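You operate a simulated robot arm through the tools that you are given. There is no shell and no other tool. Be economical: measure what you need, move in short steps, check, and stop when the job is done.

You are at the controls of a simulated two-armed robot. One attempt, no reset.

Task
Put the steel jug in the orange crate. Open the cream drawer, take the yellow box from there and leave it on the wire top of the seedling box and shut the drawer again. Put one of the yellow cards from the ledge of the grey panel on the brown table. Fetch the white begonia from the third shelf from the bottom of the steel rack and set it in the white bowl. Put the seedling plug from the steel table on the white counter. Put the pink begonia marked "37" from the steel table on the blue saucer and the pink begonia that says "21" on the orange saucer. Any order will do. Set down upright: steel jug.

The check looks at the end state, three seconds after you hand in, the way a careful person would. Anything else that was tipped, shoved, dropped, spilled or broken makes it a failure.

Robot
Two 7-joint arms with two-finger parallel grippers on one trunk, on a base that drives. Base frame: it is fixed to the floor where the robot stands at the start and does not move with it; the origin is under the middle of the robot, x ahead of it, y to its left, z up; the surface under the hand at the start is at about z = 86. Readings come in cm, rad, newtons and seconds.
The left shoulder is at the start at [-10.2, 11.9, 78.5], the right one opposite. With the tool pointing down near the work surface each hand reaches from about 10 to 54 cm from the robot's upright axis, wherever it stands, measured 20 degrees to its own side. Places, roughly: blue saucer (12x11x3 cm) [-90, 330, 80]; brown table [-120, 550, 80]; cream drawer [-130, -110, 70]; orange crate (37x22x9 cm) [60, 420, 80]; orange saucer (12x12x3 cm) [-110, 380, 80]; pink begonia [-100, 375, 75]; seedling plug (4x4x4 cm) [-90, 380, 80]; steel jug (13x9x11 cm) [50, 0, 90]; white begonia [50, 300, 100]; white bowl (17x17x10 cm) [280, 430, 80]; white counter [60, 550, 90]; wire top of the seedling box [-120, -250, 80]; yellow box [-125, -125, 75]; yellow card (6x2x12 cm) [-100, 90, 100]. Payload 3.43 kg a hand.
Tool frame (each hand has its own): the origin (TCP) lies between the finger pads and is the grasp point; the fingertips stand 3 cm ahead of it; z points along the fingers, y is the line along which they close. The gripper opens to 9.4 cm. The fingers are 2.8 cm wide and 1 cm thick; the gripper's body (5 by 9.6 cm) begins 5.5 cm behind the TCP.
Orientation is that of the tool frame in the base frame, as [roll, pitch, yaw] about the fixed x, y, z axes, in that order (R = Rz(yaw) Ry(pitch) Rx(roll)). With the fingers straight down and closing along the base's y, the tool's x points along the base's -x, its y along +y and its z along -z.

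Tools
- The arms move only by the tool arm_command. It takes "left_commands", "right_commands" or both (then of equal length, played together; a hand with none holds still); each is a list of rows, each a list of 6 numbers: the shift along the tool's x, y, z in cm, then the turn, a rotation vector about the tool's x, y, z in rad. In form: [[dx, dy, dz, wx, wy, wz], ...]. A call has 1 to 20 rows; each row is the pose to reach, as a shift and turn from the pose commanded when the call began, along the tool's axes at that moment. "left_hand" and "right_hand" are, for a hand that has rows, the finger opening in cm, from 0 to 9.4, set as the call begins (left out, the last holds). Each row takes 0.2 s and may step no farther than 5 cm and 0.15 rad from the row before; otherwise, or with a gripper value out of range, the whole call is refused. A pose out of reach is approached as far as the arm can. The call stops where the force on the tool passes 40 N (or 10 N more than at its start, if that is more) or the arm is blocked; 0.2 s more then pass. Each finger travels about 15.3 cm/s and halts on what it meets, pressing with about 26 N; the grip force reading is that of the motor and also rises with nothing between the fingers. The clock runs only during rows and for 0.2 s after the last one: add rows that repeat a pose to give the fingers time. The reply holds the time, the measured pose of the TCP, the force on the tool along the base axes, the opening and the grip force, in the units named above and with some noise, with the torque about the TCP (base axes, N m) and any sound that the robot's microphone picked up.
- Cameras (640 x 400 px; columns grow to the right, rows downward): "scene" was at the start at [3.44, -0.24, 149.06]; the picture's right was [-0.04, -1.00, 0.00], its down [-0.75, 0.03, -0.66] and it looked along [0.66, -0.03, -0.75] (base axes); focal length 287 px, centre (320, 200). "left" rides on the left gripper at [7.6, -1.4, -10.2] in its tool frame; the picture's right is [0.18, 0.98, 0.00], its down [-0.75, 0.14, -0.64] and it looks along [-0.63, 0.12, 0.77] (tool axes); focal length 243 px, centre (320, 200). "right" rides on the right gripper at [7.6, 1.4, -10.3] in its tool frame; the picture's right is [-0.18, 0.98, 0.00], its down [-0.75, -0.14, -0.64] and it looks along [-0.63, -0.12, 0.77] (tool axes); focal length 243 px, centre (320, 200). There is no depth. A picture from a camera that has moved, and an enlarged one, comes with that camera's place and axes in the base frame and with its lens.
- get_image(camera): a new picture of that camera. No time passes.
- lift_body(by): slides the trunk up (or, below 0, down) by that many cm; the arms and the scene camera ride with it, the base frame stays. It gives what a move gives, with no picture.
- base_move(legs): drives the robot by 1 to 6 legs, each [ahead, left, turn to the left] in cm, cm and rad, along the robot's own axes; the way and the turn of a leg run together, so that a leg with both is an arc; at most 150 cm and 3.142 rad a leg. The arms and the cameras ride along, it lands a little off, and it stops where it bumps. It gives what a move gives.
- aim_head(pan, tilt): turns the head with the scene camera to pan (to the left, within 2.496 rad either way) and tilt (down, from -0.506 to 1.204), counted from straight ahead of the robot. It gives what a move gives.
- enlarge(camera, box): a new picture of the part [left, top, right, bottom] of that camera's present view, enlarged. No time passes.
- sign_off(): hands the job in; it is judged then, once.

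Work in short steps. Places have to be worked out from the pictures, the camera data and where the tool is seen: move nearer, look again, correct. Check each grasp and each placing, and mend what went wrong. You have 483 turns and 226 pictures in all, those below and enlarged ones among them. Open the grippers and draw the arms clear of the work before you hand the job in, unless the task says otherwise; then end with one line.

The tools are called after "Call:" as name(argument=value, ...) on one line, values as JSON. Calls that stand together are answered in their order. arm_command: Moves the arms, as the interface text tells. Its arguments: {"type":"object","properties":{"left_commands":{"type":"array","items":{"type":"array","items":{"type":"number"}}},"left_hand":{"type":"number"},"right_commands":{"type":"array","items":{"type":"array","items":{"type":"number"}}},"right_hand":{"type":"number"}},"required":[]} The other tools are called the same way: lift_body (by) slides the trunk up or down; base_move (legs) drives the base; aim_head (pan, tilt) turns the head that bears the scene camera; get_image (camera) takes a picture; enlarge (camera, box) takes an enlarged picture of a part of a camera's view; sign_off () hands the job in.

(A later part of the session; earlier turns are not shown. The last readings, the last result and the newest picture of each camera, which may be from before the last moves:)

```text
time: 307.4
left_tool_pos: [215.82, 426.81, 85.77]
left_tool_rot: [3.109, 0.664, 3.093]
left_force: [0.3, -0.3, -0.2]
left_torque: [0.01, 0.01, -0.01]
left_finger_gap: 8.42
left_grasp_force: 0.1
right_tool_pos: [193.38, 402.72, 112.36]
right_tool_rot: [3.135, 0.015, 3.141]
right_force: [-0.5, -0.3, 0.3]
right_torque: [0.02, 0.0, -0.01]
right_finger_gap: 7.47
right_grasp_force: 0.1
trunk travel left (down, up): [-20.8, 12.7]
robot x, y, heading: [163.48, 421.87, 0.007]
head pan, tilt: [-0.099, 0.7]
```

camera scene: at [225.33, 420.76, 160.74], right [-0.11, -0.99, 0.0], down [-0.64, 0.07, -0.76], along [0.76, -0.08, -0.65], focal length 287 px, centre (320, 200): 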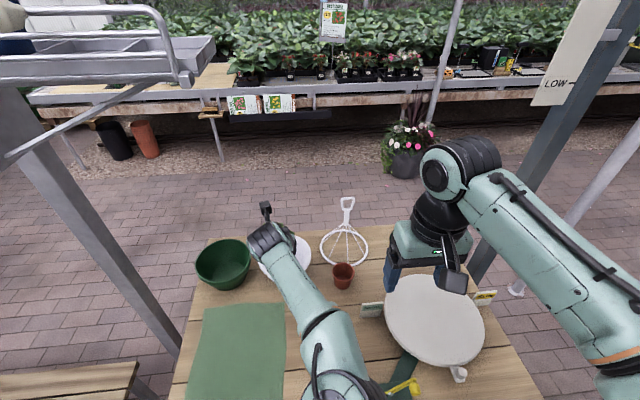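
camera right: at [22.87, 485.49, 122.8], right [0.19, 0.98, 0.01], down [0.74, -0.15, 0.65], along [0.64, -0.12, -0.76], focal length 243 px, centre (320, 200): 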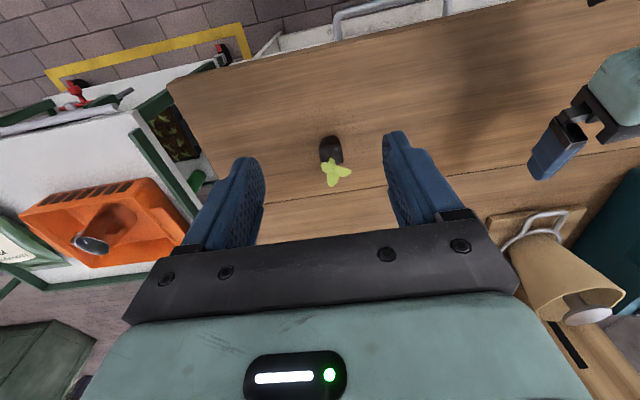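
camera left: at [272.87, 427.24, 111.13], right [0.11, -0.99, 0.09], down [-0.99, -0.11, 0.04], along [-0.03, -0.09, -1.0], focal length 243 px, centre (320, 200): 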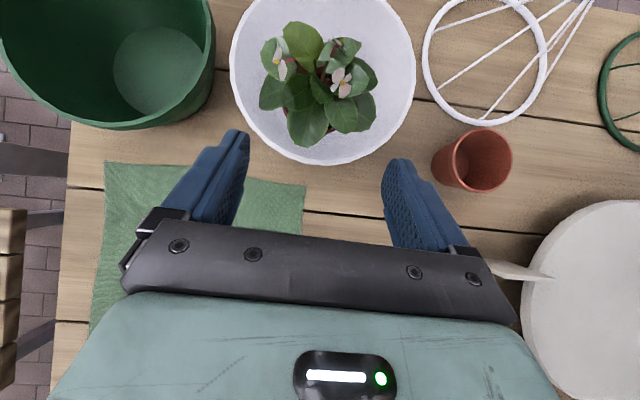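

Now tilt it back to straight down and fold it to the left, high.

Call:
arm_command(left_commands=[[0, 1.5, -4, 0, 0.1, 0], [0, 3.5, -8, 0, 0.2, 0], [0.1, 5.5, -12, 0, 0.3, 0], [0.2, 7.5, -16, 0, 0.4, 0], [0.3, 9.5, -20, 0, 0.5, 0], [0.5, 12, -24, 0, 0.6, 0], [0.6, 14, -28, 0, 0.664, 0]])

Call:
base_move(legs=[[0, -116, 0], [0, -115, 0]])

```text
time: 309.0
left_tool_pos: [198.3, 440.5, 107.54]
left_tool_rot: [3.116, -0.001, 3.112]
left_force: [0.0, 0.6, 0.7]
left_torque: [0.01, 0.0, -0.02]
left_finger_gap: 8.4
left_grasp_force: 0.0
right_tool_pos: [193.28, 402.79, 112.27]
right_tool_rot: [3.136, 0.013, -3.142]
right_force: [0.9, -0.2, 0.0]
right_torque: [-0.02, 0.01, -0.02]
right_finger_gap: 7.5
right_grasp_force: 0.0
trunk travel left (down, up): [-20.8, 12.7]
robot x, y, heading: [163.83, 421.6, 0.003]
head pan, tilt: [-0.099, 0.7]
```

```text
time: 329.4
left_tool_pos: [198.55, 209.53, 107.51]
left_tool_rot: [3.114, -0.001, 3.099]
left_force: [0.2, -0.7, -0.4]
left_torque: [0.02, 0.0, 0.0]
left_finger_gap: 8.4
left_grasp_force: 0.1
right_tool_pos: [192.82, 171.9, 112.29]
right_tool_rot: [3.136, 0.015, 3.131]
right_force: [-0.5, 0.2, -0.4]
right_torque: [0.0, 0.0, -0.02]
right_finger_gap: 7.51
right_grasp_force: 0.2
trunk travel left (down, up): [-20.8, 12.7]
robot x, y, heading: [163.58, 190.66, -0.01]
head pan, tilt: [-0.099, 0.7]
```

Now I back through the corridor to the aisle, with heading corrected.

Call:
base_move(legs=[[0, 0, 0.01], [-110, 0, 0]])

Call:
base_move(legs=[[-95, 0, 0]])

Call:
aim_head(pan=2.3, tilt=0.4)

Call:
get_image(camera="scene")

```text
time: 335.2
left_tool_pos: [92.03, 210.65, 107.56]
left_tool_rot: [3.114, -0.002, 3.077]
left_force: [0.2, 0.5, 0.0]
left_torque: [0.05, 0.01, -0.03]
left_finger_gap: 8.39
left_grasp_force: 0.0
right_tool_pos: [85.77, 173.12, 112.25]
right_tool_rot: [3.136, 0.012, 3.108]
right_force: [0.1, 0.9, -0.6]
right_torque: [0.02, -0.01, 0.01]
right_finger_gap: 7.47
right_grasp_force: 0.0
trunk travel left (down, up): [-20.8, 12.7]
robot x, y, heading: [56.88, 192.69, -0.034]
head pan, tilt: [-0.099, 0.7]
```

```text
time: 340.1
left_tool_pos: [-1.89, 213.51, 107.54]
left_tool_rot: [3.115, -0.002, 3.087]
left_force: [-0.7, -0.4, -0.3]
left_torque: [0.02, 0.01, -0.02]
left_finger_gap: 8.41
left_grasp_force: 0.1
right_tool_pos: [-7.87, 176.1, 112.27]
right_tool_rot: [3.138, 0.013, 3.117]
right_force: [0.1, 0.3, 0.2]
right_torque: [-0.01, -0.03, 0.0]
right_finger_gap: 7.52
right_grasp_force: 0.1
trunk travel left (down, up): [-20.8, 12.7]
robot x, y, heading: [-37.06, 195.72, -0.024]
head pan, tilt: [-0.099, 0.7]
```

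```text
time: 342.3
left_tool_pos: [-1.84, 213.56, 107.45]
left_tool_rot: [3.114, 0.001, 3.087]
left_force: [0.2, 0.3, 0.5]
left_torque: [0.0, 0.01, 0.0]
left_finger_gap: 8.4
left_grasp_force: 0.0
right_tool_pos: [-7.85, 176.14, 112.28]
right_tool_rot: [3.136, 0.014, 3.118]
right_force: [-0.7, 0.8, -0.9]
right_torque: [0.03, 0.0, 0.0]
right_finger_gap: 7.5
right_grasp_force: 0.1
trunk travel left (down, up): [-20.8, 12.7]
robot x, y, heading: [-37.22, 195.82, -0.021]
head pan, tilt: [2.3, 0.4]
```

```text
89 pictures are left
camera scene: at [-47.46, 202.94, 152.94], right [0.76, 0.65, 0.0], down [0.25, -0.3, -0.92], along [-0.6, 0.7, -0.39], focal length 287 px, centre (320, 200)
```

scene: 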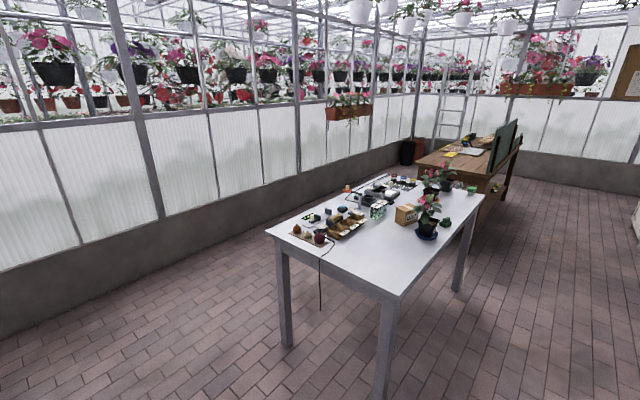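

There's wide room behind the panel (wall at x≈-270). I turn round and drive through the gap between panel and steel table, then look along the panel's far side.

Call:
base_move(legs=[[0, 0, 3.14], [60, 0, 0], [60, 0, 0]])

Call:
aim_head(pan=1.7, tilt=0.35)

Call:
get_image(camera="scene")

```text
time: 356.1
left_tool_pos: [-191.13, 175.58, 107.52]
left_tool_rot: [3.114, 0.001, -0.017]
left_force: [-0.9, -0.3, -1.0]
left_torque: [-0.01, 0.0, 0.0]
left_finger_gap: 8.37
left_grasp_force: 0.0
right_tool_pos: [-186.57, 213.23, 112.25]
right_tool_rot: [3.135, 0.015, 0.015]
right_force: [-0.9, -0.3, 0.1]
right_torque: [-0.01, 0.01, -0.01]
right_finger_gap: 7.5
right_grasp_force: 0.1
trunk travel left (down, up): [-20.8, 12.7]
robot x, y, heading: [-156.55, 194.73, -3.125]
head pan, tilt: [2.3, 0.4]
```

```text
time: 357.1
left_tool_pos: [-190.99, 175.43, 107.64]
left_tool_rot: [3.113, 0.0, -0.015]
left_force: [0.7, -0.5, -0.4]
left_torque: [-0.01, 0.01, 0.01]
left_finger_gap: 8.4
left_grasp_force: 0.1
right_tool_pos: [-186.6, 213.38, 112.31]
right_tool_rot: [3.136, 0.014, 0.014]
right_force: [-0.4, -0.6, 0.9]
right_torque: [-0.04, -0.02, -0.03]
right_finger_gap: 7.51
right_grasp_force: 0.0
trunk travel left (down, up): [-20.8, 12.7]
robot x, y, heading: [-156.39, 194.97, -3.129]
head pan, tilt: [1.7, 0.351]
```

```text
88 pictures are left
camera scene: at [-151.13, 185.71, 153.4], right [-0.99, -0.14, 0.0], down [-0.05, 0.34, -0.94], along [0.14, -0.93, -0.34], focal length 287 px, centre (320, 200)
```

scene: 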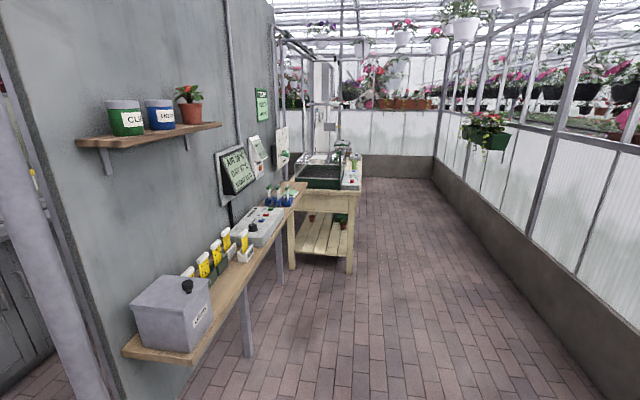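

I see the panel's ledge with the yellow cards and, beyond, the bench with the seedling box. I drive alongside and turn to face the cards.

Call:
base_move(legs=[[10, 0, 0], [0, 0, 1.565], [102, 0, 0], [0, 0, 1.565]])

Call:
aim_head(pan=0.0, tilt=0.6)

Call:
get_image(camera="scene")

```text
time: 370.8
left_tool_pos: [-130.8, 111.81, 107.67]
left_tool_rot: [3.114, 0.0, 3.139]
left_force: [0.6, 0.2, -1.2]
left_torque: [-0.01, 0.02, 0.01]
left_finger_gap: 8.41
left_grasp_force: 0.0
right_tool_pos: [-134.9, 74.06, 112.21]
right_tool_rot: [3.135, 0.014, -3.114]
right_force: [-0.5, -0.1, 0.8]
right_torque: [0.0, 0.0, -0.02]
right_finger_gap: 7.51
right_grasp_force: 0.0
trunk travel left (down, up): [-20.8, 12.7]
robot x, y, heading: [-164.95, 92.26, 0.03]
head pan, tilt: [1.7, 0.351]
```

```text
time: 372.5
left_tool_pos: [-130.82, 111.92, 107.59]
left_tool_rot: [3.116, 0.001, 3.136]
left_force: [-0.1, 0.3, 0.2]
left_torque: [-0.01, -0.02, -0.01]
left_finger_gap: 8.42
left_grasp_force: 0.0
right_tool_pos: [-134.88, 74.15, 112.28]
right_tool_rot: [3.137, 0.014, -3.113]
right_force: [-0.5, 0.2, -0.6]
right_torque: [-0.03, 0.0, 0.01]
right_finger_gap: 7.5
right_grasp_force: 0.1
trunk travel left (down, up): [-20.8, 12.7]
robot x, y, heading: [-165.2, 92.15, 0.029]
head pan, tilt: [0.0, 0.6]
```

```text
87 pictures are left
camera scene: at [-160.61, 92.4, 151.12], right [0.03, -1.0, 0.0], down [-0.56, -0.02, -0.83], along [0.82, 0.02, -0.56], focal length 287 px, centre (320, 200)
```

scene: 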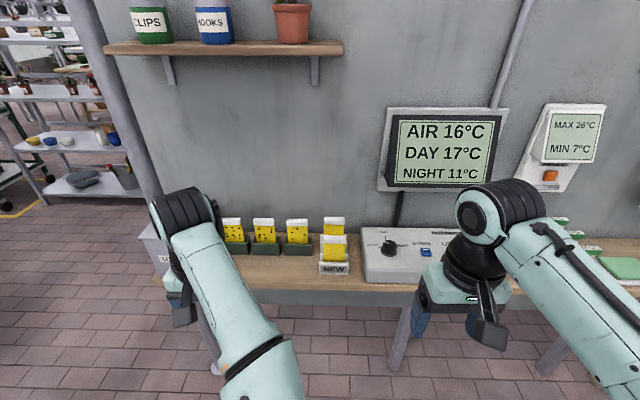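

I enlarge the cards.

Call:
enlarge(camera="scene", box=[200, 200, 380, 312])

```text
3.56 times, centred on (290, 256) of scene
camera zoom: at [-160.61, 92.4, 151.12], right [0.03, -1.0, 0.0], down [-0.56, -0.02, -0.83], along [0.82, 0.02, -0.56], focal length 1021 px, centre (427, 1)
```

zoom: 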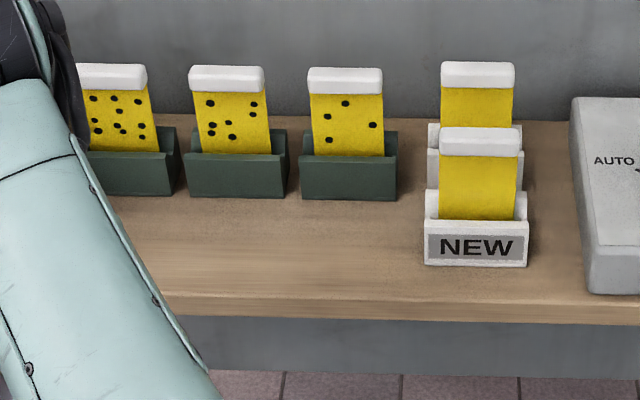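

I'll take the front "NEW" card, at about (-110, 90) with its top at z≈106, using the right hand. I raise the left hand out of the way and edge closer.

Call:
arm_command(left_commands=[[2, 2, -3, 0, 0, 0], [4, 4, -6, 0, 0, 0], [6, 6, -6, 0, 0, 0]])

Call:
base_move(legs=[[11, 0, -0.029]])

Call:
arm_command(right_commands=[[0, 4, -1, 0, 0, 0], [0, 8, -2, 0, 0, 0], [-2, 12, -3, 0, 0, 0], [-4, 15, -3, 0, 0, 0]])

Call:
get_image(camera="right")

Call:
get_image(camera="scene")

```text
time: 373.3
left_tool_pos: [-137.07, 117.69, 113.82]
left_tool_rot: [3.115, -0.002, 3.136]
left_force: [-0.1, 0.3, 0.2]
left_torque: [-0.02, -0.03, 0.0]
left_finger_gap: 8.4
left_grasp_force: 0.0
right_tool_pos: [-134.77, 74.04, 112.34]
right_tool_rot: [3.136, 0.015, -3.113]
right_force: [0.3, 0.0, -1.2]
right_torque: [0.01, -0.04, 0.04]
right_finger_gap: 7.49
right_grasp_force: 0.0
trunk travel left (down, up): [-20.8, 12.7]
robot x, y, heading: [-165.11, 92.33, 0.029]
head pan, tilt: [0.0, 0.6]
```

```text
time: 374.6
left_tool_pos: [-124.68, 116.79, 113.72]
left_tool_rot: [3.115, -0.001, 3.107]
left_force: [-0.3, -0.4, -0.8]
left_torque: [0.05, 0.01, -0.02]
left_finger_gap: 8.4
left_grasp_force: 0.0
right_tool_pos: [-124.13, 73.35, 112.36]
right_tool_rot: [3.137, 0.012, 3.138]
right_force: [-0.2, -0.2, -0.2]
right_torque: [0.02, -0.02, -0.02]
right_finger_gap: 7.51
right_grasp_force: 0.0
trunk travel left (down, up): [-20.8, 12.7]
robot x, y, heading: [-153.82, 92.29, -0.003]
head pan, tilt: [0.0, 0.6]
```

```text
time: 375.6
left_tool_pos: [-124.91, 117.07, 113.75]
left_tool_rot: [3.116, 0.001, 3.105]
left_force: [-0.6, 0.1, 0.2]
left_torque: [-0.04, 0.0, 0.01]
left_finger_gap: 8.39
left_grasp_force: 0.1
right_tool_pos: [-120.25, 88.34, 115.74]
right_tool_rot: [3.137, 0.016, 3.141]
right_force: [-1.2, 0.3, -0.2]
right_torque: [-0.03, 0.01, 0.0]
right_finger_gap: 7.49
right_grasp_force: 0.1
trunk travel left (down, up): [-20.8, 12.7]
robot x, y, heading: [-153.56, 92.27, -0.001]
head pan, tilt: [0.0, 0.6]
```

```text
85 pictures are left
camera right: at [-127.92, 89.76, 125.85], right [0.19, 0.98, 0.01], down [0.74, -0.15, 0.65], along [0.64, -0.12, -0.76], focal length 243 px, centre (320, 200)
```

right: 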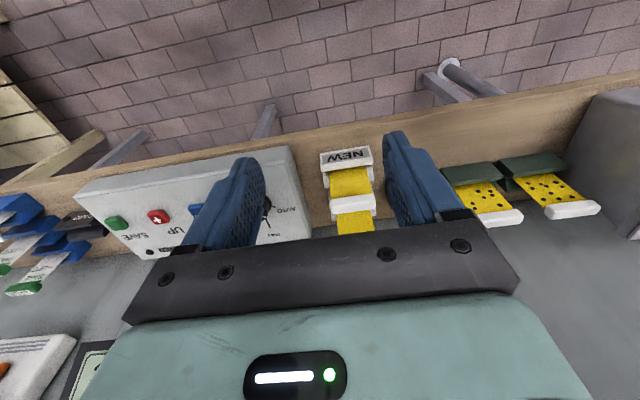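

```text
84 pictures are left
camera scene: at [-149.31, 92.57, 151.12], right [0.0, -1.0, 0.0], down [-0.56, 0.0, -0.83], along [0.83, 0.0, -0.56], focal length 287 px, centre (320, 200)
```

scene: 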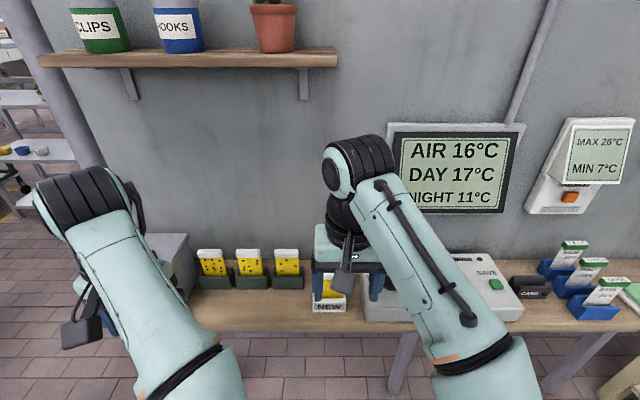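

Stereo gives the card cap at (-109.3, 90.0, 105.6). I move above it with 8.6 cm opening and come down so the tips stay above the holder's walls.

Call:
arm_command(right_commands=[[-3, 0.5, 0, 0, 0, 0], [-6, 1, 0, 0, 0, 0], [-9, 1.6, 0, 0, 0, 0], [-10.95, 1.6, 1.5, 0, 0, 0], [-10.95, 1.6, 4, 0, 0, 0]], right_hand=8.6)

Call:
get_image(camera="right")

Call:
enlarge(camera="scene", box=[240, 200, 420, 312])

```text
time: 376.8
left_tool_pos: [-124.76, 116.83, 113.83]
left_tool_rot: [3.113, -0.002, 3.107]
left_force: [1.5, 0.0, 0.5]
left_torque: [0.02, -0.01, -0.05]
left_finger_gap: 8.42
left_grasp_force: 0.1
right_tool_pos: [-112.62, 87.55, 109.97]
right_tool_rot: [3.136, 0.014, 3.138]
right_force: [0.9, -1.0, 0.6]
right_torque: [-0.02, 0.01, 0.0]
right_finger_gap: 8.6
right_grasp_force: 0.0
right hand out of reach, approached as far as the arm can: row 1, 2, 3, 4, 5
trunk travel left (down, up): [-20.8, 12.7]
robot x, y, heading: [-153.65, 92.04, -0.004]
head pan, tilt: [0.0, 0.6]
```

```text
83 pictures are left
camera right: at [-120.45, 88.95, 120.22], right [0.19, 0.98, 0.01], down [0.74, -0.15, 0.65], along [0.64, -0.12, -0.76], focal length 243 px, centre (320, 200)
```

right: 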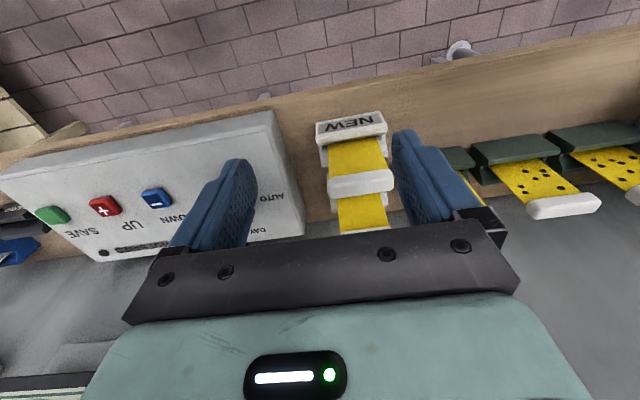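

```text
3.56 times, centred on (330, 256) of scene
camera zoom: at [-149.15, 92.34, 151.12], right [0.0, -1.0, 0.0], down [-0.57, 0.0, -0.82], along [0.82, 0.0, -0.57], focal length 1021 px, centre (284, 1)
```

zoom: 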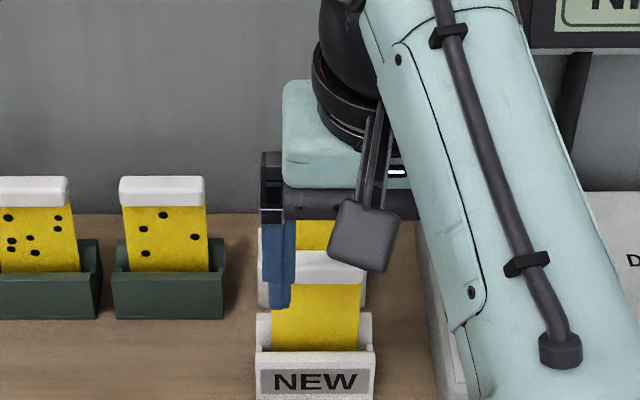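

The reach runs out at this height. I lift slightly, drive 7 cm nearer, and realign.

Call:
arm_command(right_commands=[[2, 0, -2, 0, 0, 0], [5, 0, -4, 0, 0, 0]])

Call:
base_move(legs=[[7, 0, 0.004]])

```text
time: 377.4
left_tool_pos: [-124.91, 116.85, 113.94]
left_tool_rot: [3.114, 0.0, 3.108]
left_force: [-1.2, 0.3, -0.3]
left_torque: [-0.02, 0.01, -0.03]
left_finger_gap: 8.4
left_grasp_force: 0.1
right_tool_pos: [-117.73, 87.26, 114.27]
right_tool_rot: [3.137, 0.014, 3.138]
right_force: [0.0, -0.1, -0.5]
right_torque: [0.0, 0.01, -0.02]
right_finger_gap: 8.58
right_grasp_force: 0.1
trunk travel left (down, up): [-20.8, 12.7]
robot x, y, heading: [-153.76, 92.1, -0.002]
head pan, tilt: [0.0, 0.6]
```

```text
time: 378.4
left_tool_pos: [-117.91, 116.98, 113.87]
left_tool_rot: [3.115, -0.003, 3.111]
left_force: [0.1, 0.1, 0.0]
left_torque: [0.0, 0.01, 0.03]
left_finger_gap: 8.4
left_grasp_force: 0.1
right_tool_pos: [-110.63, 87.35, 114.07]
right_tool_rot: [3.137, 0.014, 3.141]
right_force: [0.5, 0.3, -0.1]
right_torque: [-0.02, 0.01, 0.03]
right_finger_gap: 8.59
right_grasp_force: 0.0
trunk travel left (down, up): [-20.8, 12.7]
robot x, y, heading: [-146.73, 92.12, 0.001]
head pan, tilt: [0.0, 0.6]
```

Call:
arm_command(right_commands=[[-0.6, 1.3, 0, 0, 0, 0], [-1.3, 2.6, 0.5, 0, 0, 0], [-1.3, 2.6, 3.5, 0, 0, 0]])

Call:
get_image(camera="right")

```text
time: 379.2
left_tool_pos: [-118.08, 116.9, 113.78]
left_tool_rot: [3.115, 0.0, 3.109]
left_force: [0.5, 0.3, 0.3]
left_torque: [0.03, 0.02, 0.01]
left_finger_gap: 8.4
left_grasp_force: 0.2
right_tool_pos: [-109.33, 90.13, 110.89]
right_tool_rot: [3.138, 0.016, -3.141]
right_force: [0.3, -0.2, 0.6]
right_torque: [0.02, 0.0, -0.02]
right_finger_gap: 8.62
right_grasp_force: 0.1
right hand out of reach, approached as far as the arm can: row 1, 2
trunk travel left (down, up): [-20.8, 12.7]
robot x, y, heading: [-146.79, 92.67, -0.002]
head pan, tilt: [0.0, 0.6]
```

```text
81 pictures are left
camera right: at [-117.02, 91.64, 121.06], right [0.18, 0.98, 0.01], down [0.74, -0.15, 0.65], along [0.64, -0.11, -0.76], focal length 243 px, centre (320, 200)
```

right: 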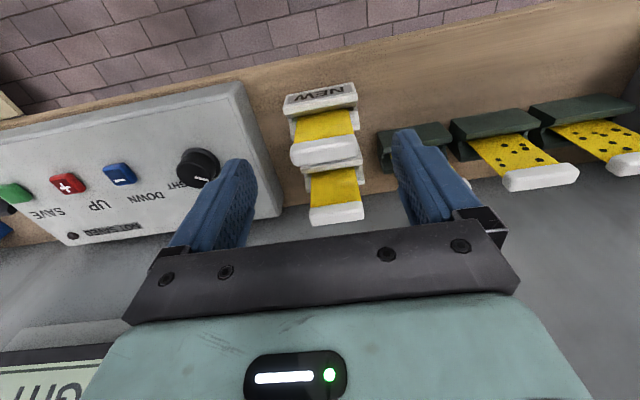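

Card is centred between the fingers. I descend 6.5 cm and close.

Call:
arm_command(right_commands=[[-0.4, 0.15, 2, 0, 0, 0], [-0.4, 0.15, 4, 0, 0, 0], [-0.4, 0.15, 5.5, 0, 0, 0], [-0.4, 0.15, 6.5, 0, 0, 0]])

Call:
get_image(camera="right")

```text
time: 380.2
left_tool_pos: [-118.06, 116.98, 113.85]
left_tool_rot: [3.117, 0.001, 3.11]
left_force: [-0.2, -0.4, 0.2]
left_torque: [-0.02, -0.01, 0.01]
left_finger_gap: 8.41
left_grasp_force: 0.1
right_tool_pos: [-108.81, 90.47, 104.32]
right_tool_rot: [3.137, 0.017, 3.141]
right_force: [0.3, 0.3, 0.5]
right_torque: [-0.04, -0.01, 0.02]
right_finger_gap: 8.59
right_grasp_force: 0.0
trunk travel left (down, up): [-20.8, 12.7]
robot x, y, heading: [-147.2, 92.2, 0.003]
head pan, tilt: [0.0, 0.6]
```

```text
80 pictures are left
camera right: at [-116.55, 91.79, 114.58], right [0.18, 0.98, 0.01], down [0.74, -0.14, 0.65], along [0.64, -0.11, -0.76], focal length 243 px, centre (320, 200)
```

right: 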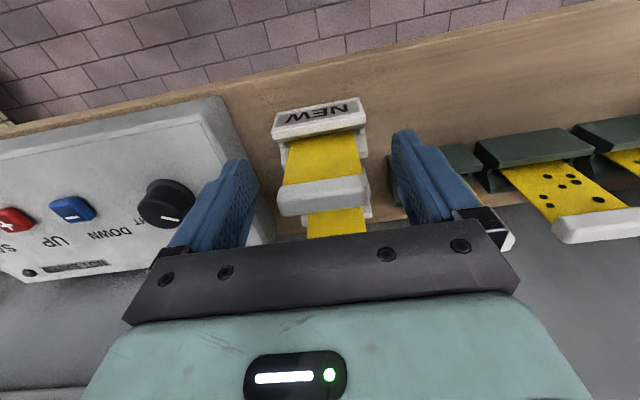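

Call:
arm_command(right_commands=[[0, 0, 0, 0, 0, 0], [0, 0, 0, 0, 0, 0], [0, 0, 0, 0, 0, 0], [0, 0, 0, 0, 0, 0]], right_hand=0)

Call:
arm_command(right_commands=[[0, 0, -1.5, 0, 0, 0], [0, 0, -3, 0, 0, 0], [0, 0, -5, 0, 0, 0], [0.5, 0, -7.5, 0, 0, 0], [2, 0, -10, 0, 0, 0]])

Call:
get_image(camera="right")

Call:
get_image(camera="scene")

```text
time: 381.2
left_tool_pos: [-118.03, 116.8, 113.84]
left_tool_rot: [3.115, -0.002, 3.11]
left_force: [-0.3, -0.3, -0.9]
left_torque: [-0.02, 0.01, -0.01]
left_finger_gap: 8.39
left_grasp_force: 0.1
right_tool_pos: [-108.82, 90.32, 104.25]
right_tool_rot: [3.136, 0.014, 3.141]
right_force: [-0.7, -0.7, 0.2]
right_torque: [-0.02, -0.01, 0.03]
right_finger_gap: 5.47
right_grasp_force: 26.0
trunk travel left (down, up): [-20.8, 12.7]
robot x, y, heading: [-146.92, 92.16, -0.001]
head pan, tilt: [0.0, 0.6]
```

```text
time: 382.4
left_tool_pos: [-118.12, 117.02, 113.79]
left_tool_rot: [3.115, 0.001, 3.11]
left_force: [-0.6, 0.2, -0.9]
left_torque: [-0.04, -0.02, -0.04]
left_finger_gap: 8.44
left_grasp_force: 0.0
right_tool_pos: [-111.1, 90.4, 114.07]
right_tool_rot: [3.138, 0.015, -3.14]
right_force: [-0.5, 0.4, -0.3]
right_torque: [-0.01, -0.02, 0.01]
right_finger_gap: 5.49
right_grasp_force: 26.1
right hand out of reach, approached as far as the arm can: row 5
trunk travel left (down, up): [-20.8, 12.7]
robot x, y, heading: [-147.22, 92.25, -0.001]
head pan, tilt: [0.0, 0.6]
```

```text
79 pictures are left
camera right: at [-118.83, 91.78, 124.26], right [0.18, 0.98, 0.01], down [0.74, -0.14, 0.65], along [0.64, -0.12, -0.76], focal length 243 px, centre (320, 200)
```

right: 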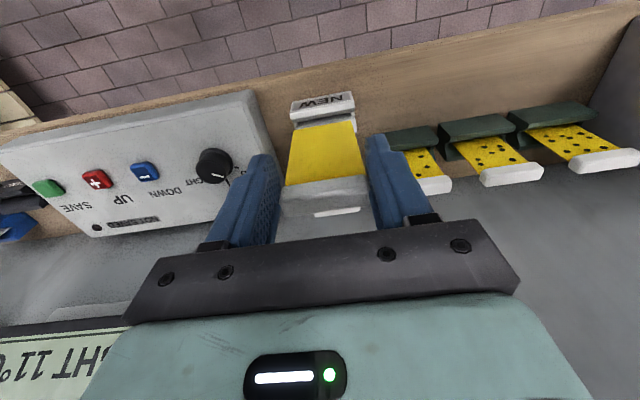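

```text
78 pictures are left
camera scene: at [-142.45, 92.45, 151.12], right [0.0, -1.0, 0.0], down [-0.56, 0.0, -0.83], along [0.83, 0.0, -0.56], focal length 287 px, centre (320, 200)
```

scene: 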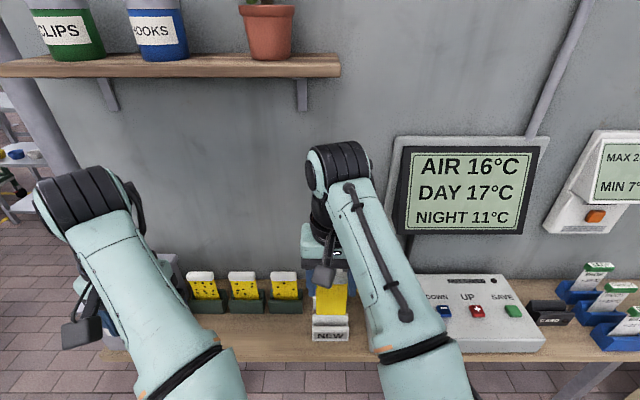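

The card is out of its holder. I back away, turn, and drive up along the greenhouse wall toward the brown table.

Call:
base_move(legs=[[-40, 0, 0], [0, 0, 1.57], [0, 25, 0], [140, 0, 0]])

Call:
aim_head(pan=-0.3, tilt=0.4)

Call:
get_image(camera="scene")

```text
time: 397.5
left_tool_pos: [-234.21, 259.61, 113.89]
left_tool_rot: [3.115, 0.001, -1.605]
left_force: [0.8, -0.4, -0.3]
left_torque: [-0.01, -0.02, 0.0]
left_finger_gap: 8.4
left_grasp_force: 0.1
right_tool_pos: [-207.55, 266.44, 113.97]
right_tool_rot: [3.138, 0.011, -1.576]
right_force: [0.1, 0.1, -0.3]
right_torque: [-0.01, 0.0, 0.02]
right_finger_gap: 5.47
right_grasp_force: 26.2
trunk travel left (down, up): [-20.8, 12.7]
robot x, y, heading: [-209.6, 230.62, 1.564]
head pan, tilt: [0.0, 0.6]
```

```text
time: 398.3
left_tool_pos: [-234.24, 259.59, 113.75]
left_tool_rot: [3.115, -0.001, -1.606]
left_force: [0.1, 0.2, -0.3]
left_torque: [0.01, -0.01, 0.06]
left_finger_gap: 8.4
left_grasp_force: 0.1
right_tool_pos: [-207.58, 266.33, 113.98]
right_tool_rot: [3.139, 0.012, -1.576]
right_force: [0.4, 0.7, 0.3]
right_torque: [0.02, -0.01, 0.01]
right_finger_gap: 5.46
right_grasp_force: 26.3
trunk travel left (down, up): [-20.8, 12.7]
robot x, y, heading: [-209.67, 230.39, 1.566]
head pan, tilt: [-0.3, 0.4]
```

```text
77 pictures are left
camera scene: at [-207.12, 235.35, 152.94], right [0.95, -0.3, 0.0], down [-0.12, -0.37, -0.92], along [0.28, 0.88, -0.39], focal length 287 px, centre (320, 200)
```

scene: 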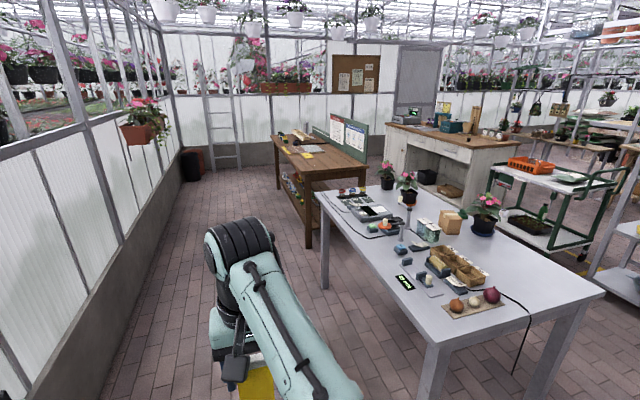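

The brown table spans x≈-145 to -88, y≈460–620. I drive up beside it and turn to face it.

Call:
base_move(legs=[[150, 0, 0], [150, 0, 0], [0, 0, -1.57]])

Call:
aim_head(pan=0.0, tilt=0.6)

Call:
get_image(camera="scene")

```text
time: 416.8
left_tool_pos: [-173.25, 555.34, 113.88]
left_tool_rot: [3.115, 0.002, 3.023]
left_force: [-1.4, -1.0, -0.5]
left_torque: [0.0, 0.0, -0.02]
left_finger_gap: 8.39
left_grasp_force: 0.1
right_tool_pos: [-168.58, 528.04, 113.98]
right_tool_rot: [3.139, 0.012, 3.054]
right_force: [0.2, -0.9, -0.1]
right_torque: [-0.02, -0.06, -0.01]
right_finger_gap: 5.46
right_grasp_force: 26.2
trunk travel left (down, up): [-20.8, 12.7]
robot x, y, heading: [-204.15, 533.0, -0.093]
head pan, tilt: [-0.3, 0.4]
```

```text
time: 417.6
left_tool_pos: [-173.25, 555.32, 113.89]
left_tool_rot: [3.115, 0.0, 3.023]
left_force: [-0.3, -0.5, 0.2]
left_torque: [-0.01, 0.0, 0.0]
left_finger_gap: 8.39
left_grasp_force: 0.1
right_tool_pos: [-168.68, 528.03, 114.03]
right_tool_rot: [3.137, 0.012, 3.055]
right_force: [0.4, -0.4, -0.5]
right_torque: [-0.02, -0.03, -0.01]
right_finger_gap: 5.47
right_grasp_force: 26.1
trunk travel left (down, up): [-20.8, 12.7]
robot x, y, heading: [-204.12, 533.22, -0.086]
head pan, tilt: [0.0, 0.6]
```

```text
76 pictures are left
camera scene: at [-199.67, 532.95, 151.13], right [-0.09, -1.0, 0.0], down [-0.56, 0.05, -0.83], along [0.82, -0.07, -0.56], focal length 287 px, centre (320, 200)
```

scene: 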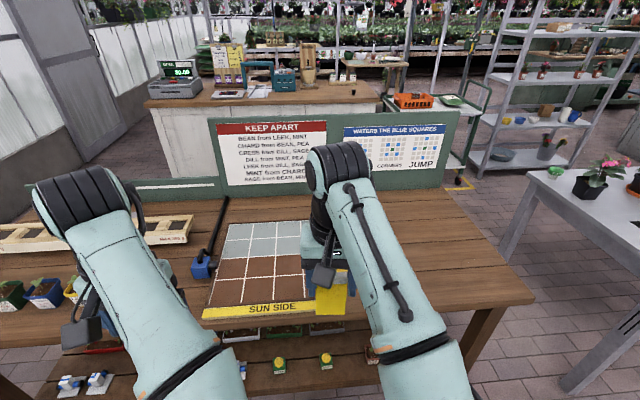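

The right part of the table (x≈-145..-120, y≈487) is free wood. I shift there, straighten, and tilt the hand so the card points forward and 30° down.

Call:
base_move(legs=[[0, 0, 0.088], [6, -38, 0]])

Call:
arm_command(right_commands=[[-1, 0, 0, 0, -0.15, 0], [-2, 0, 0, 0, -0.3, 0], [-3, 0, 0, 0, -0.45, 0], [-4, 0, 0, 0, -0.6, 0], [-5, 0, 0, 0, -0.75, 0], [-6, 0, 0, 0, -0.9, 0], [-7, 0, 0, 0, -1.04, 0]])

Call:
get_image(camera="scene")

```text
time: 421.9
left_tool_pos: [-169.4, 520.19, 113.83]
left_tool_rot: [3.115, 0.0, 3.117]
left_force: [0.2, -0.5, -0.4]
left_torque: [0.0, 0.0, 0.04]
left_finger_gap: 8.41
left_grasp_force: 0.1
right_tool_pos: [-162.16, 493.58, 113.94]
right_tool_rot: [3.14, 0.012, -3.136]
right_force: [-0.3, -0.2, -0.3]
right_torque: [0.0, -0.01, 0.0]
right_finger_gap: 5.47
right_grasp_force: 25.9
trunk travel left (down, up): [-20.8, 12.7]
robot x, y, heading: [-198.33, 494.98, 0.007]
head pan, tilt: [0.0, 0.6]
```

```text
time: 423.6
left_tool_pos: [-169.45, 520.18, 113.88]
left_tool_rot: [3.116, 0.001, 3.117]
left_force: [0.5, 0.3, 0.5]
left_torque: [-0.03, 0.0, 0.03]
left_finger_gap: 8.39
left_grasp_force: 0.0
right_tool_pos: [-155.32, 493.61, 114.22]
right_tool_rot: [3.129, 1.056, 3.14]
right_force: [-0.3, -0.4, -0.2]
right_torque: [0.0, -0.01, -0.01]
right_finger_gap: 5.46
right_grasp_force: 25.9
trunk travel left (down, up): [-20.8, 12.7]
robot x, y, heading: [-197.94, 495.2, 0.007]
head pan, tilt: [0.0, 0.6]
```

```text
75 pictures are left
camera scene: at [-193.51, 495.49, 151.12], right [0.01, -1.0, 0.0], down [-0.56, 0.0, -0.83], along [0.83, 0.01, -0.56], focal length 287 px, centre (320, 200)
```

scene: 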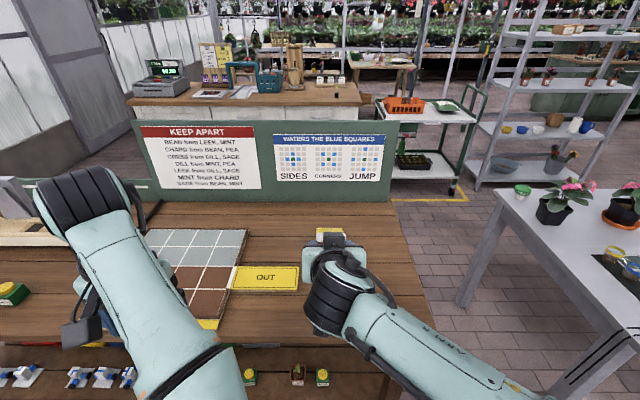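

I shift 8 cm right, away from the "OUT" sign, and lower toward the wood.

Call:
base_move(legs=[[5, -8, -0.007]])

Call:
arm_command(right_commands=[[2.5, 0, 3.8, 0, 0, 0], [5.5, 0, 7.5, 0, 0, 0], [8.5, 0, 11, 0, 0, 0], [11.5, 0, 14.7, 0, 0, 0], [14, 0, 18.4, 0, 0, 0]])

Call:
get_image(camera="scene")

Call:
get_image(camera="right")

```text
time: 424.9
left_tool_pos: [-164.18, 511.79, 113.69]
left_tool_rot: [3.115, 0.0, 3.109]
left_force: [0.8, -0.3, 0.1]
left_torque: [0.03, 0.01, -0.01]
left_finger_gap: 8.4
left_grasp_force: 0.1
right_tool_pos: [-150.19, 485.09, 114.13]
right_tool_rot: [3.132, 1.053, 3.133]
right_force: [0.0, 0.6, 0.7]
right_torque: [0.02, 0.0, 0.02]
right_finger_gap: 5.47
right_grasp_force: 26.1
trunk travel left (down, up): [-20.8, 12.7]
robot x, y, heading: [-193.3, 487.36, -0.002]
head pan, tilt: [0.0, 0.6]
```

```text
time: 426.1
left_tool_pos: [-164.09, 511.72, 113.78]
left_tool_rot: [3.116, 0.001, 3.11]
left_force: [0.3, -0.4, -0.4]
left_torque: [0.0, 0.02, 0.01]
left_finger_gap: 8.4
left_grasp_force: 0.1
right_tool_pos: [-141.08, 485.0, 92.8]
right_tool_rot: [3.132, 1.052, 3.131]
right_force: [-0.6, -0.1, -0.8]
right_torque: [0.01, 0.0, 0.03]
right_finger_gap: 5.45
right_grasp_force: 26.3
trunk travel left (down, up): [-20.8, 12.7]
robot x, y, heading: [-193.05, 487.34, -0.0]
head pan, tilt: [0.0, 0.6]
```

```text
74 pictures are left
camera scene: at [-188.43, 487.35, 151.12], right [0.0, -1.0, 0.0], down [-0.57, 0.0, -0.82], along [0.82, 0.0, -0.57], focal length 287 px, centre (320, 200)
```

scene: 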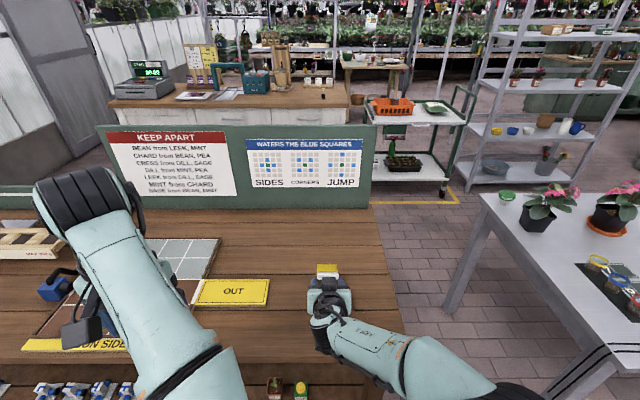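

```text
73 pictures are left
camera right: at [-153.66, 486.68, 91.24], right [0.09, 0.98, 0.16], down [-0.18, -0.15, 0.97], along [0.98, -0.12, 0.17], focal length 243 px, centre (320, 200)
```

right: 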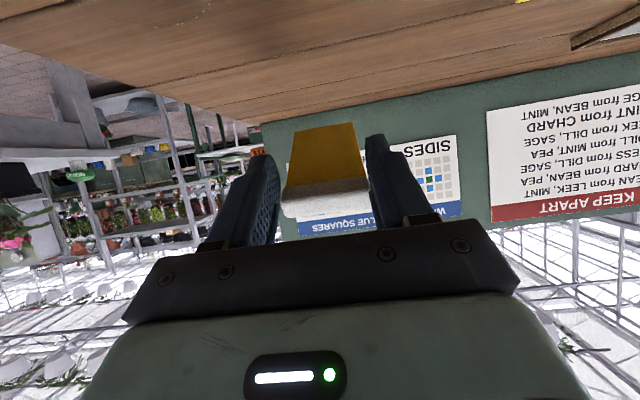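

The card points over free wood. I lower until its lower edge touches.

Call:
arm_command(right_commands=[[1.7, 0, 1, 0, 0, 0], [3.5, 0, 2, 0, 0, 0], [4.8, 0, 2.7, 0, 0, 0]])

Call:
arm_command(right_commands=[[0.5, 0, 0.28, 0, 0, 0], [1, 0, 0.57, 0, 0, 0], [1.5, 0, 0.85, 0, 0, 0], [2, 0, 1.13, 0, 0, 0]])

Call:
get_image(camera="right")

```text
time: 426.9
left_tool_pos: [-164.07, 511.94, 113.8]
left_tool_rot: [3.115, 0.001, 3.107]
left_force: [0.5, 0.6, -0.1]
left_torque: [0.02, -0.04, 0.01]
left_finger_gap: 8.38
left_grasp_force: 0.1
right_tool_pos: [-141.11, 485.11, 87.33]
right_tool_rot: [3.133, 1.053, 3.133]
right_force: [0.4, -0.5, -0.9]
right_torque: [0.04, 0.02, -0.05]
right_finger_gap: 5.49
right_grasp_force: 26.0
trunk travel left (down, up): [-20.8, 12.7]
robot x, y, heading: [-193.01, 487.22, -0.001]
head pan, tilt: [0.0, 0.6]
```

```text
time: 427.9
left_tool_pos: [-164.19, 511.85, 113.82]
left_tool_rot: [3.117, -0.001, 3.109]
left_force: [-0.4, 0.2, -0.2]
left_torque: [0.0, -0.01, -0.03]
left_finger_gap: 8.4
left_grasp_force: 0.0
right_tool_pos: [-141.1, 485.04, 85.07]
right_tool_rot: [3.133, 1.055, 3.132]
right_force: [-0.5, -0.6, 0.3]
right_torque: [-0.01, 0.01, 0.01]
right_finger_gap: 5.45
right_grasp_force: 25.3
trunk travel left (down, up): [-20.8, 12.7]
robot x, y, heading: [-193.23, 486.88, -0.004]
head pan, tilt: [0.0, 0.6]
```

```text
72 pictures are left
camera right: at [-153.77, 486.67, 83.63], right [0.09, 0.98, 0.16], down [-0.19, -0.14, 0.97], along [0.98, -0.12, 0.17], focal length 243 px, centre (320, 200)
```

right: 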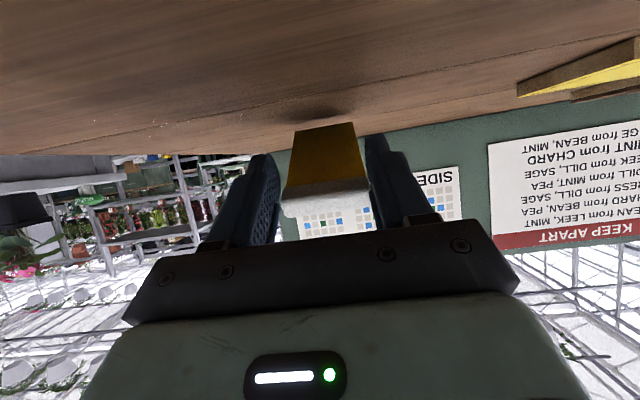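

Nearly touching. A few more small steps.

Call:
arm_command(right_commands=[[0.35, 0, 0.2, 0, 0, 0], [0.7, 0, 0.4, 0, 0, 0], [1.05, 0, 0.6, 0, 0, 0]])

Call:
enlarge(camera="right", box=[220, 90, 420, 215])

```text
time: 428.7
left_tool_pos: [-164.25, 511.9, 113.89]
left_tool_rot: [3.114, 0.001, 3.106]
left_force: [0.4, 0.5, -0.1]
left_torque: [-0.02, -0.01, 0.01]
left_finger_gap: 8.43
left_grasp_force: 0.0
right_tool_pos: [-141.2, 485.25, 84.09]
right_tool_rot: [3.132, 1.057, 3.131]
right_force: [-4.2, 0.7, 8.2]
right_torque: [-0.06, -0.88, -0.07]
right_finger_gap: 5.48
right_grasp_force: 26.3
trunk travel left (down, up): [-20.8, 12.7]
robot x, y, heading: [-192.6, 487.13, -0.002]
head pan, tilt: [0.0, 0.6]
```

```text
3.20 times, centred on (320, 152) of right
camera zoom: at [-153.83, 486.69, 82.53], right [0.09, 0.98, 0.16], down [-0.19, -0.14, 0.97], along [0.98, -0.12, 0.17], focal length 776 px, centre (320, 352)
```

zoom: 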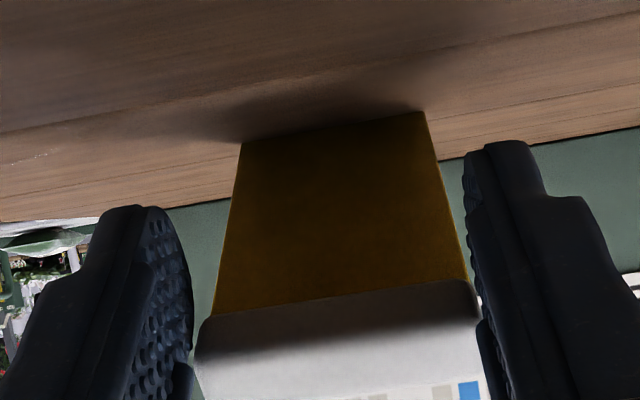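

The lower edge touches the wood. I open and let the card lie down, then withdraw upward.

Call:
arm_command(right_commands=[[0, 0, 0, 0, 0, 0], [0, 0, 0, 0, 0, 0], [0, 0, 0, 0, 0, 0]], right_hand=7.5)

Call:
arm_command(right_commands=[[-1, 0, -1.5, 0, 0, 0], [-3, 0, -4, 0, 0, 0], [-6, 0, -7, 0, 0, 0], [-9, 0, -10, 0, 0, 0], [-12, 0, -13, 0, 0, 0]])

Call:
get_image(camera="scene")

```text
time: 429.5
left_tool_pos: [-164.03, 511.9, 113.84]
left_tool_rot: [3.116, -0.002, 3.108]
left_force: [0.0, -0.2, 0.0]
left_torque: [0.0, 0.03, -0.01]
left_finger_gap: 8.4
left_grasp_force: 0.1
right_tool_pos: [-141.13, 485.1, 83.77]
right_tool_rot: [3.134, 1.053, 3.132]
right_force: [-0.5, 0.4, 0.2]
right_torque: [0.03, -0.02, 0.02]
right_finger_gap: 7.51
right_grasp_force: 0.0
trunk travel left (down, up): [-20.8, 12.7]
robot x, y, heading: [-193.12, 487.7, -0.004]
head pan, tilt: [0.0, 0.6]
```

```text
time: 430.7
left_tool_pos: [-164.21, 511.72, 113.86]
left_tool_rot: [3.114, -0.001, 3.108]
left_force: [0.8, -0.5, -0.7]
left_torque: [-0.03, -0.04, 0.01]
left_finger_gap: 8.41
left_grasp_force: 0.1
right_tool_pos: [-146.43, 485.11, 100.71]
right_tool_rot: [3.136, 1.052, 3.134]
right_force: [-0.9, -0.2, 0.0]
right_torque: [-0.04, 0.01, 0.02]
right_finger_gap: 7.51
right_grasp_force: 0.0
trunk travel left (down, up): [-20.8, 12.7]
robot x, y, heading: [-193.03, 487.5, -0.003]
head pan, tilt: [0.0, 0.6]
```

```text
70 pictures are left
camera scene: at [-188.58, 487.35, 151.12], right [0.0, -1.0, 0.0], down [-0.56, 0.0, -0.83], along [0.83, 0.0, -0.56], focal length 287 px, centre (320, 200)
```

scene: 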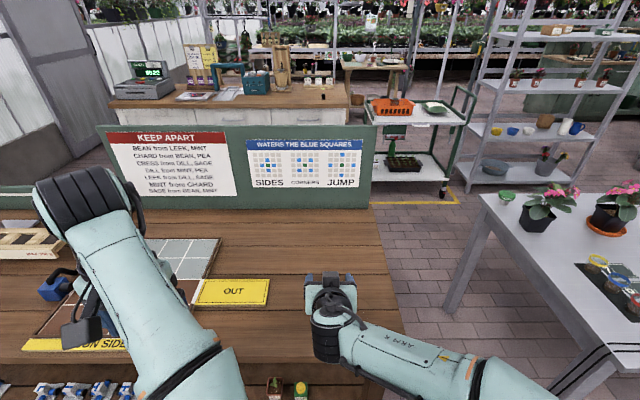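

Hidden by the hand; I back the base off and check.

Call:
base_move(legs=[[-22, 0, 0]])

Call:
get_image(camera="scene")

```text
time: 432.4
left_tool_pos: [-186.24, 511.87, 113.84]
left_tool_rot: [3.115, 0.0, 3.109]
left_force: [-0.1, 0.2, -0.2]
left_torque: [0.02, 0.0, -0.01]
left_finger_gap: 8.39
left_grasp_force: 0.1
right_tool_pos: [-168.45, 485.22, 100.68]
right_tool_rot: [3.136, 1.054, 3.133]
right_force: [0.2, -0.6, 0.2]
right_torque: [0.01, 0.0, -0.03]
right_finger_gap: 7.52
right_grasp_force: 0.0
trunk travel left (down, up): [-20.8, 12.7]
robot x, y, heading: [-215.22, 487.13, -0.002]
head pan, tilt: [0.0, 0.6]
```

```text
69 pictures are left
camera scene: at [-210.65, 487.42, 151.12], right [0.0, -1.0, 0.0], down [-0.56, 0.0, -0.83], along [0.83, 0.0, -0.56], focal length 287 px, centre (320, 200)
```

scene: 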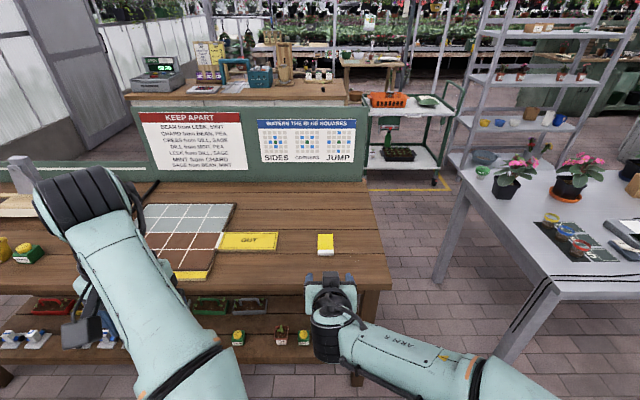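

The card lies flat on the brown table. I return the right hand to straight down and drive back down the wall side toward the drawer.

Call:
arm_command(right_commands=[[-1, 0, -1, 0, 0.15, 0], [-2, 0, -2, 0, 0.3, 0], [-3, 0, -3, 0, 0.45, 0], [-4, 0, -4, 0, 0.6, 0], [-5, 0, -5, 0, 0.75, 0], [-5, 0, -6, 0, 0.9, 0], [-5, 0, -7, 0, 1.04, 0]])

Call:
base_move(legs=[[0, 0, -1.57], [150, 0, 0], [150, 0, 0]])

Call:
aim_head(pan=0.4, tilt=0.4)

Call:
get_image(camera="scene")

```text
time: 434.0
left_tool_pos: [-186.22, 511.95, 113.72]
left_tool_rot: [3.114, 0.0, 3.109]
left_force: [0.4, -0.2, -0.1]
left_torque: [0.02, -0.06, 0.0]
left_finger_gap: 8.4
left_grasp_force: 0.1
right_tool_pos: [-171.9, 485.23, 108.06]
right_tool_rot: [3.137, 0.084, -3.14]
right_force: [-0.5, 0.4, 0.6]
right_torque: [-0.04, 0.0, 0.05]
right_finger_gap: 7.49
right_grasp_force: 0.0
right hand out of reach, approached as far as the arm can: row 7
trunk travel left (down, up): [-20.8, 12.7]
robot x, y, heading: [-214.9, 487.01, -0.001]
head pan, tilt: [0.0, 0.6]
```

```text
time: 452.4
left_tool_pos: [-186.83, 157.8, 113.72]
left_tool_rot: [3.115, 0.0, 1.548]
left_force: [0.1, -0.4, -0.7]
left_torque: [-0.01, -0.04, -0.01]
left_finger_gap: 8.4
left_grasp_force: 0.0
right_tool_pos: [-213.41, 142.98, 108.14]
right_tool_rot: [3.137, 0.087, 1.579]
right_force: [0.0, -0.5, 0.5]
right_torque: [0.01, -0.02, -0.02]
right_finger_gap: 7.54
right_grasp_force: 0.0
trunk travel left (down, up): [-20.8, 12.7]
robot x, y, heading: [-211.51, 186.19, -1.561]
head pan, tilt: [0.0, 0.6]
```

```text
time: 453.2
left_tool_pos: [-186.73, 157.77, 113.8]
left_tool_rot: [3.114, 0.0, 1.549]
left_force: [-0.5, 0.0, 0.5]
left_torque: [0.0, 0.02, 0.0]
left_finger_gap: 8.44
left_grasp_force: 0.0
right_tool_pos: [-213.44, 143.09, 108.07]
right_tool_rot: [3.136, 0.086, 1.579]
right_force: [0.2, 0.7, 0.3]
right_torque: [-0.01, -0.03, -0.02]
right_finger_gap: 7.49
right_grasp_force: 0.0
trunk travel left (down, up): [-20.8, 12.7]
robot x, y, heading: [-211.76, 186.16, -1.564]
head pan, tilt: [0.4, 0.4]
```

```text
68 pictures are left
camera scene: at [-208.19, 182.14, 152.94], right [-0.92, -0.4, 0.0], down [-0.15, 0.36, -0.92], along [0.36, -0.85, -0.39], focal length 287 px, centre (320, 200)
```

scene: 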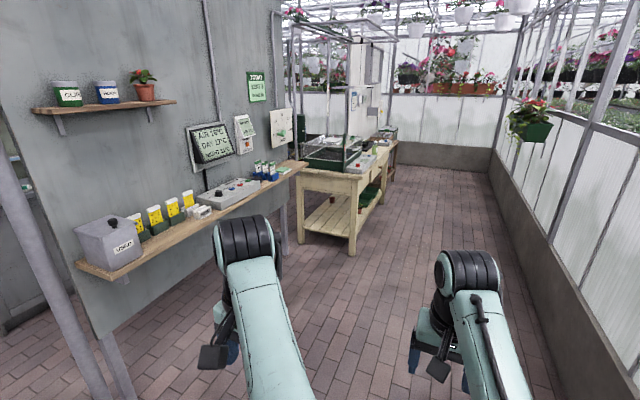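

The cream bench starts at about y=-57. I drive further and look at its front.

Call:
base_move(legs=[[150, 0, -0.007], [60, 0, 0]])

Call:
aim_head(pan=1.0, tilt=0.5)

Call:
get_image(camera="scene")

```text
time: 463.7
left_tool_pos: [-185.06, -53.64, 113.95]
left_tool_rot: [3.117, -0.001, 1.551]
left_force: [0.1, 0.0, -0.6]
left_torque: [0.0, -0.03, 0.01]
left_finger_gap: 8.42
left_grasp_force: 0.0
right_tool_pos: [-211.65, -68.41, 108.0]
right_tool_rot: [3.136, 0.086, 1.584]
right_force: [-0.4, 0.6, -0.2]
right_torque: [0.01, 0.0, -0.02]
right_finger_gap: 7.5
right_grasp_force: 0.1
trunk travel left (down, up): [-20.8, 12.7]
robot x, y, heading: [-209.97, -24.97, -1.561]
head pan, tilt: [0.4, 0.4]
```

```text
time: 464.7
left_tool_pos: [-185.1, -53.61, 113.79]
left_tool_rot: [3.117, -0.001, 1.551]
left_force: [0.4, -0.2, 0.1]
left_torque: [-0.01, 0.01, 0.01]
left_finger_gap: 8.41
left_grasp_force: 0.1
right_tool_pos: [-211.62, -68.36, 108.14]
right_tool_rot: [3.137, 0.085, 1.585]
right_force: [0.1, -0.2, 0.5]
right_torque: [0.04, 0.02, 0.02]
right_finger_gap: 7.51
right_grasp_force: 0.0
trunk travel left (down, up): [-20.8, 12.7]
robot x, y, heading: [-209.85, -25.4, -1.561]
head pan, tilt: [1.0, 0.499]
```

```text
67 pictures are left
camera scene: at [-202.45, -25.58, 152.03], right [-0.53, -0.85, 0.0], down [-0.41, 0.25, -0.88], along [0.74, -0.47, -0.48], focal length 287 px, centre (320, 200)
```

scene: 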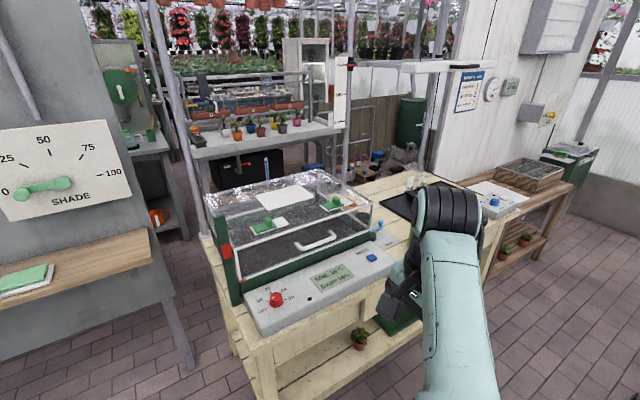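

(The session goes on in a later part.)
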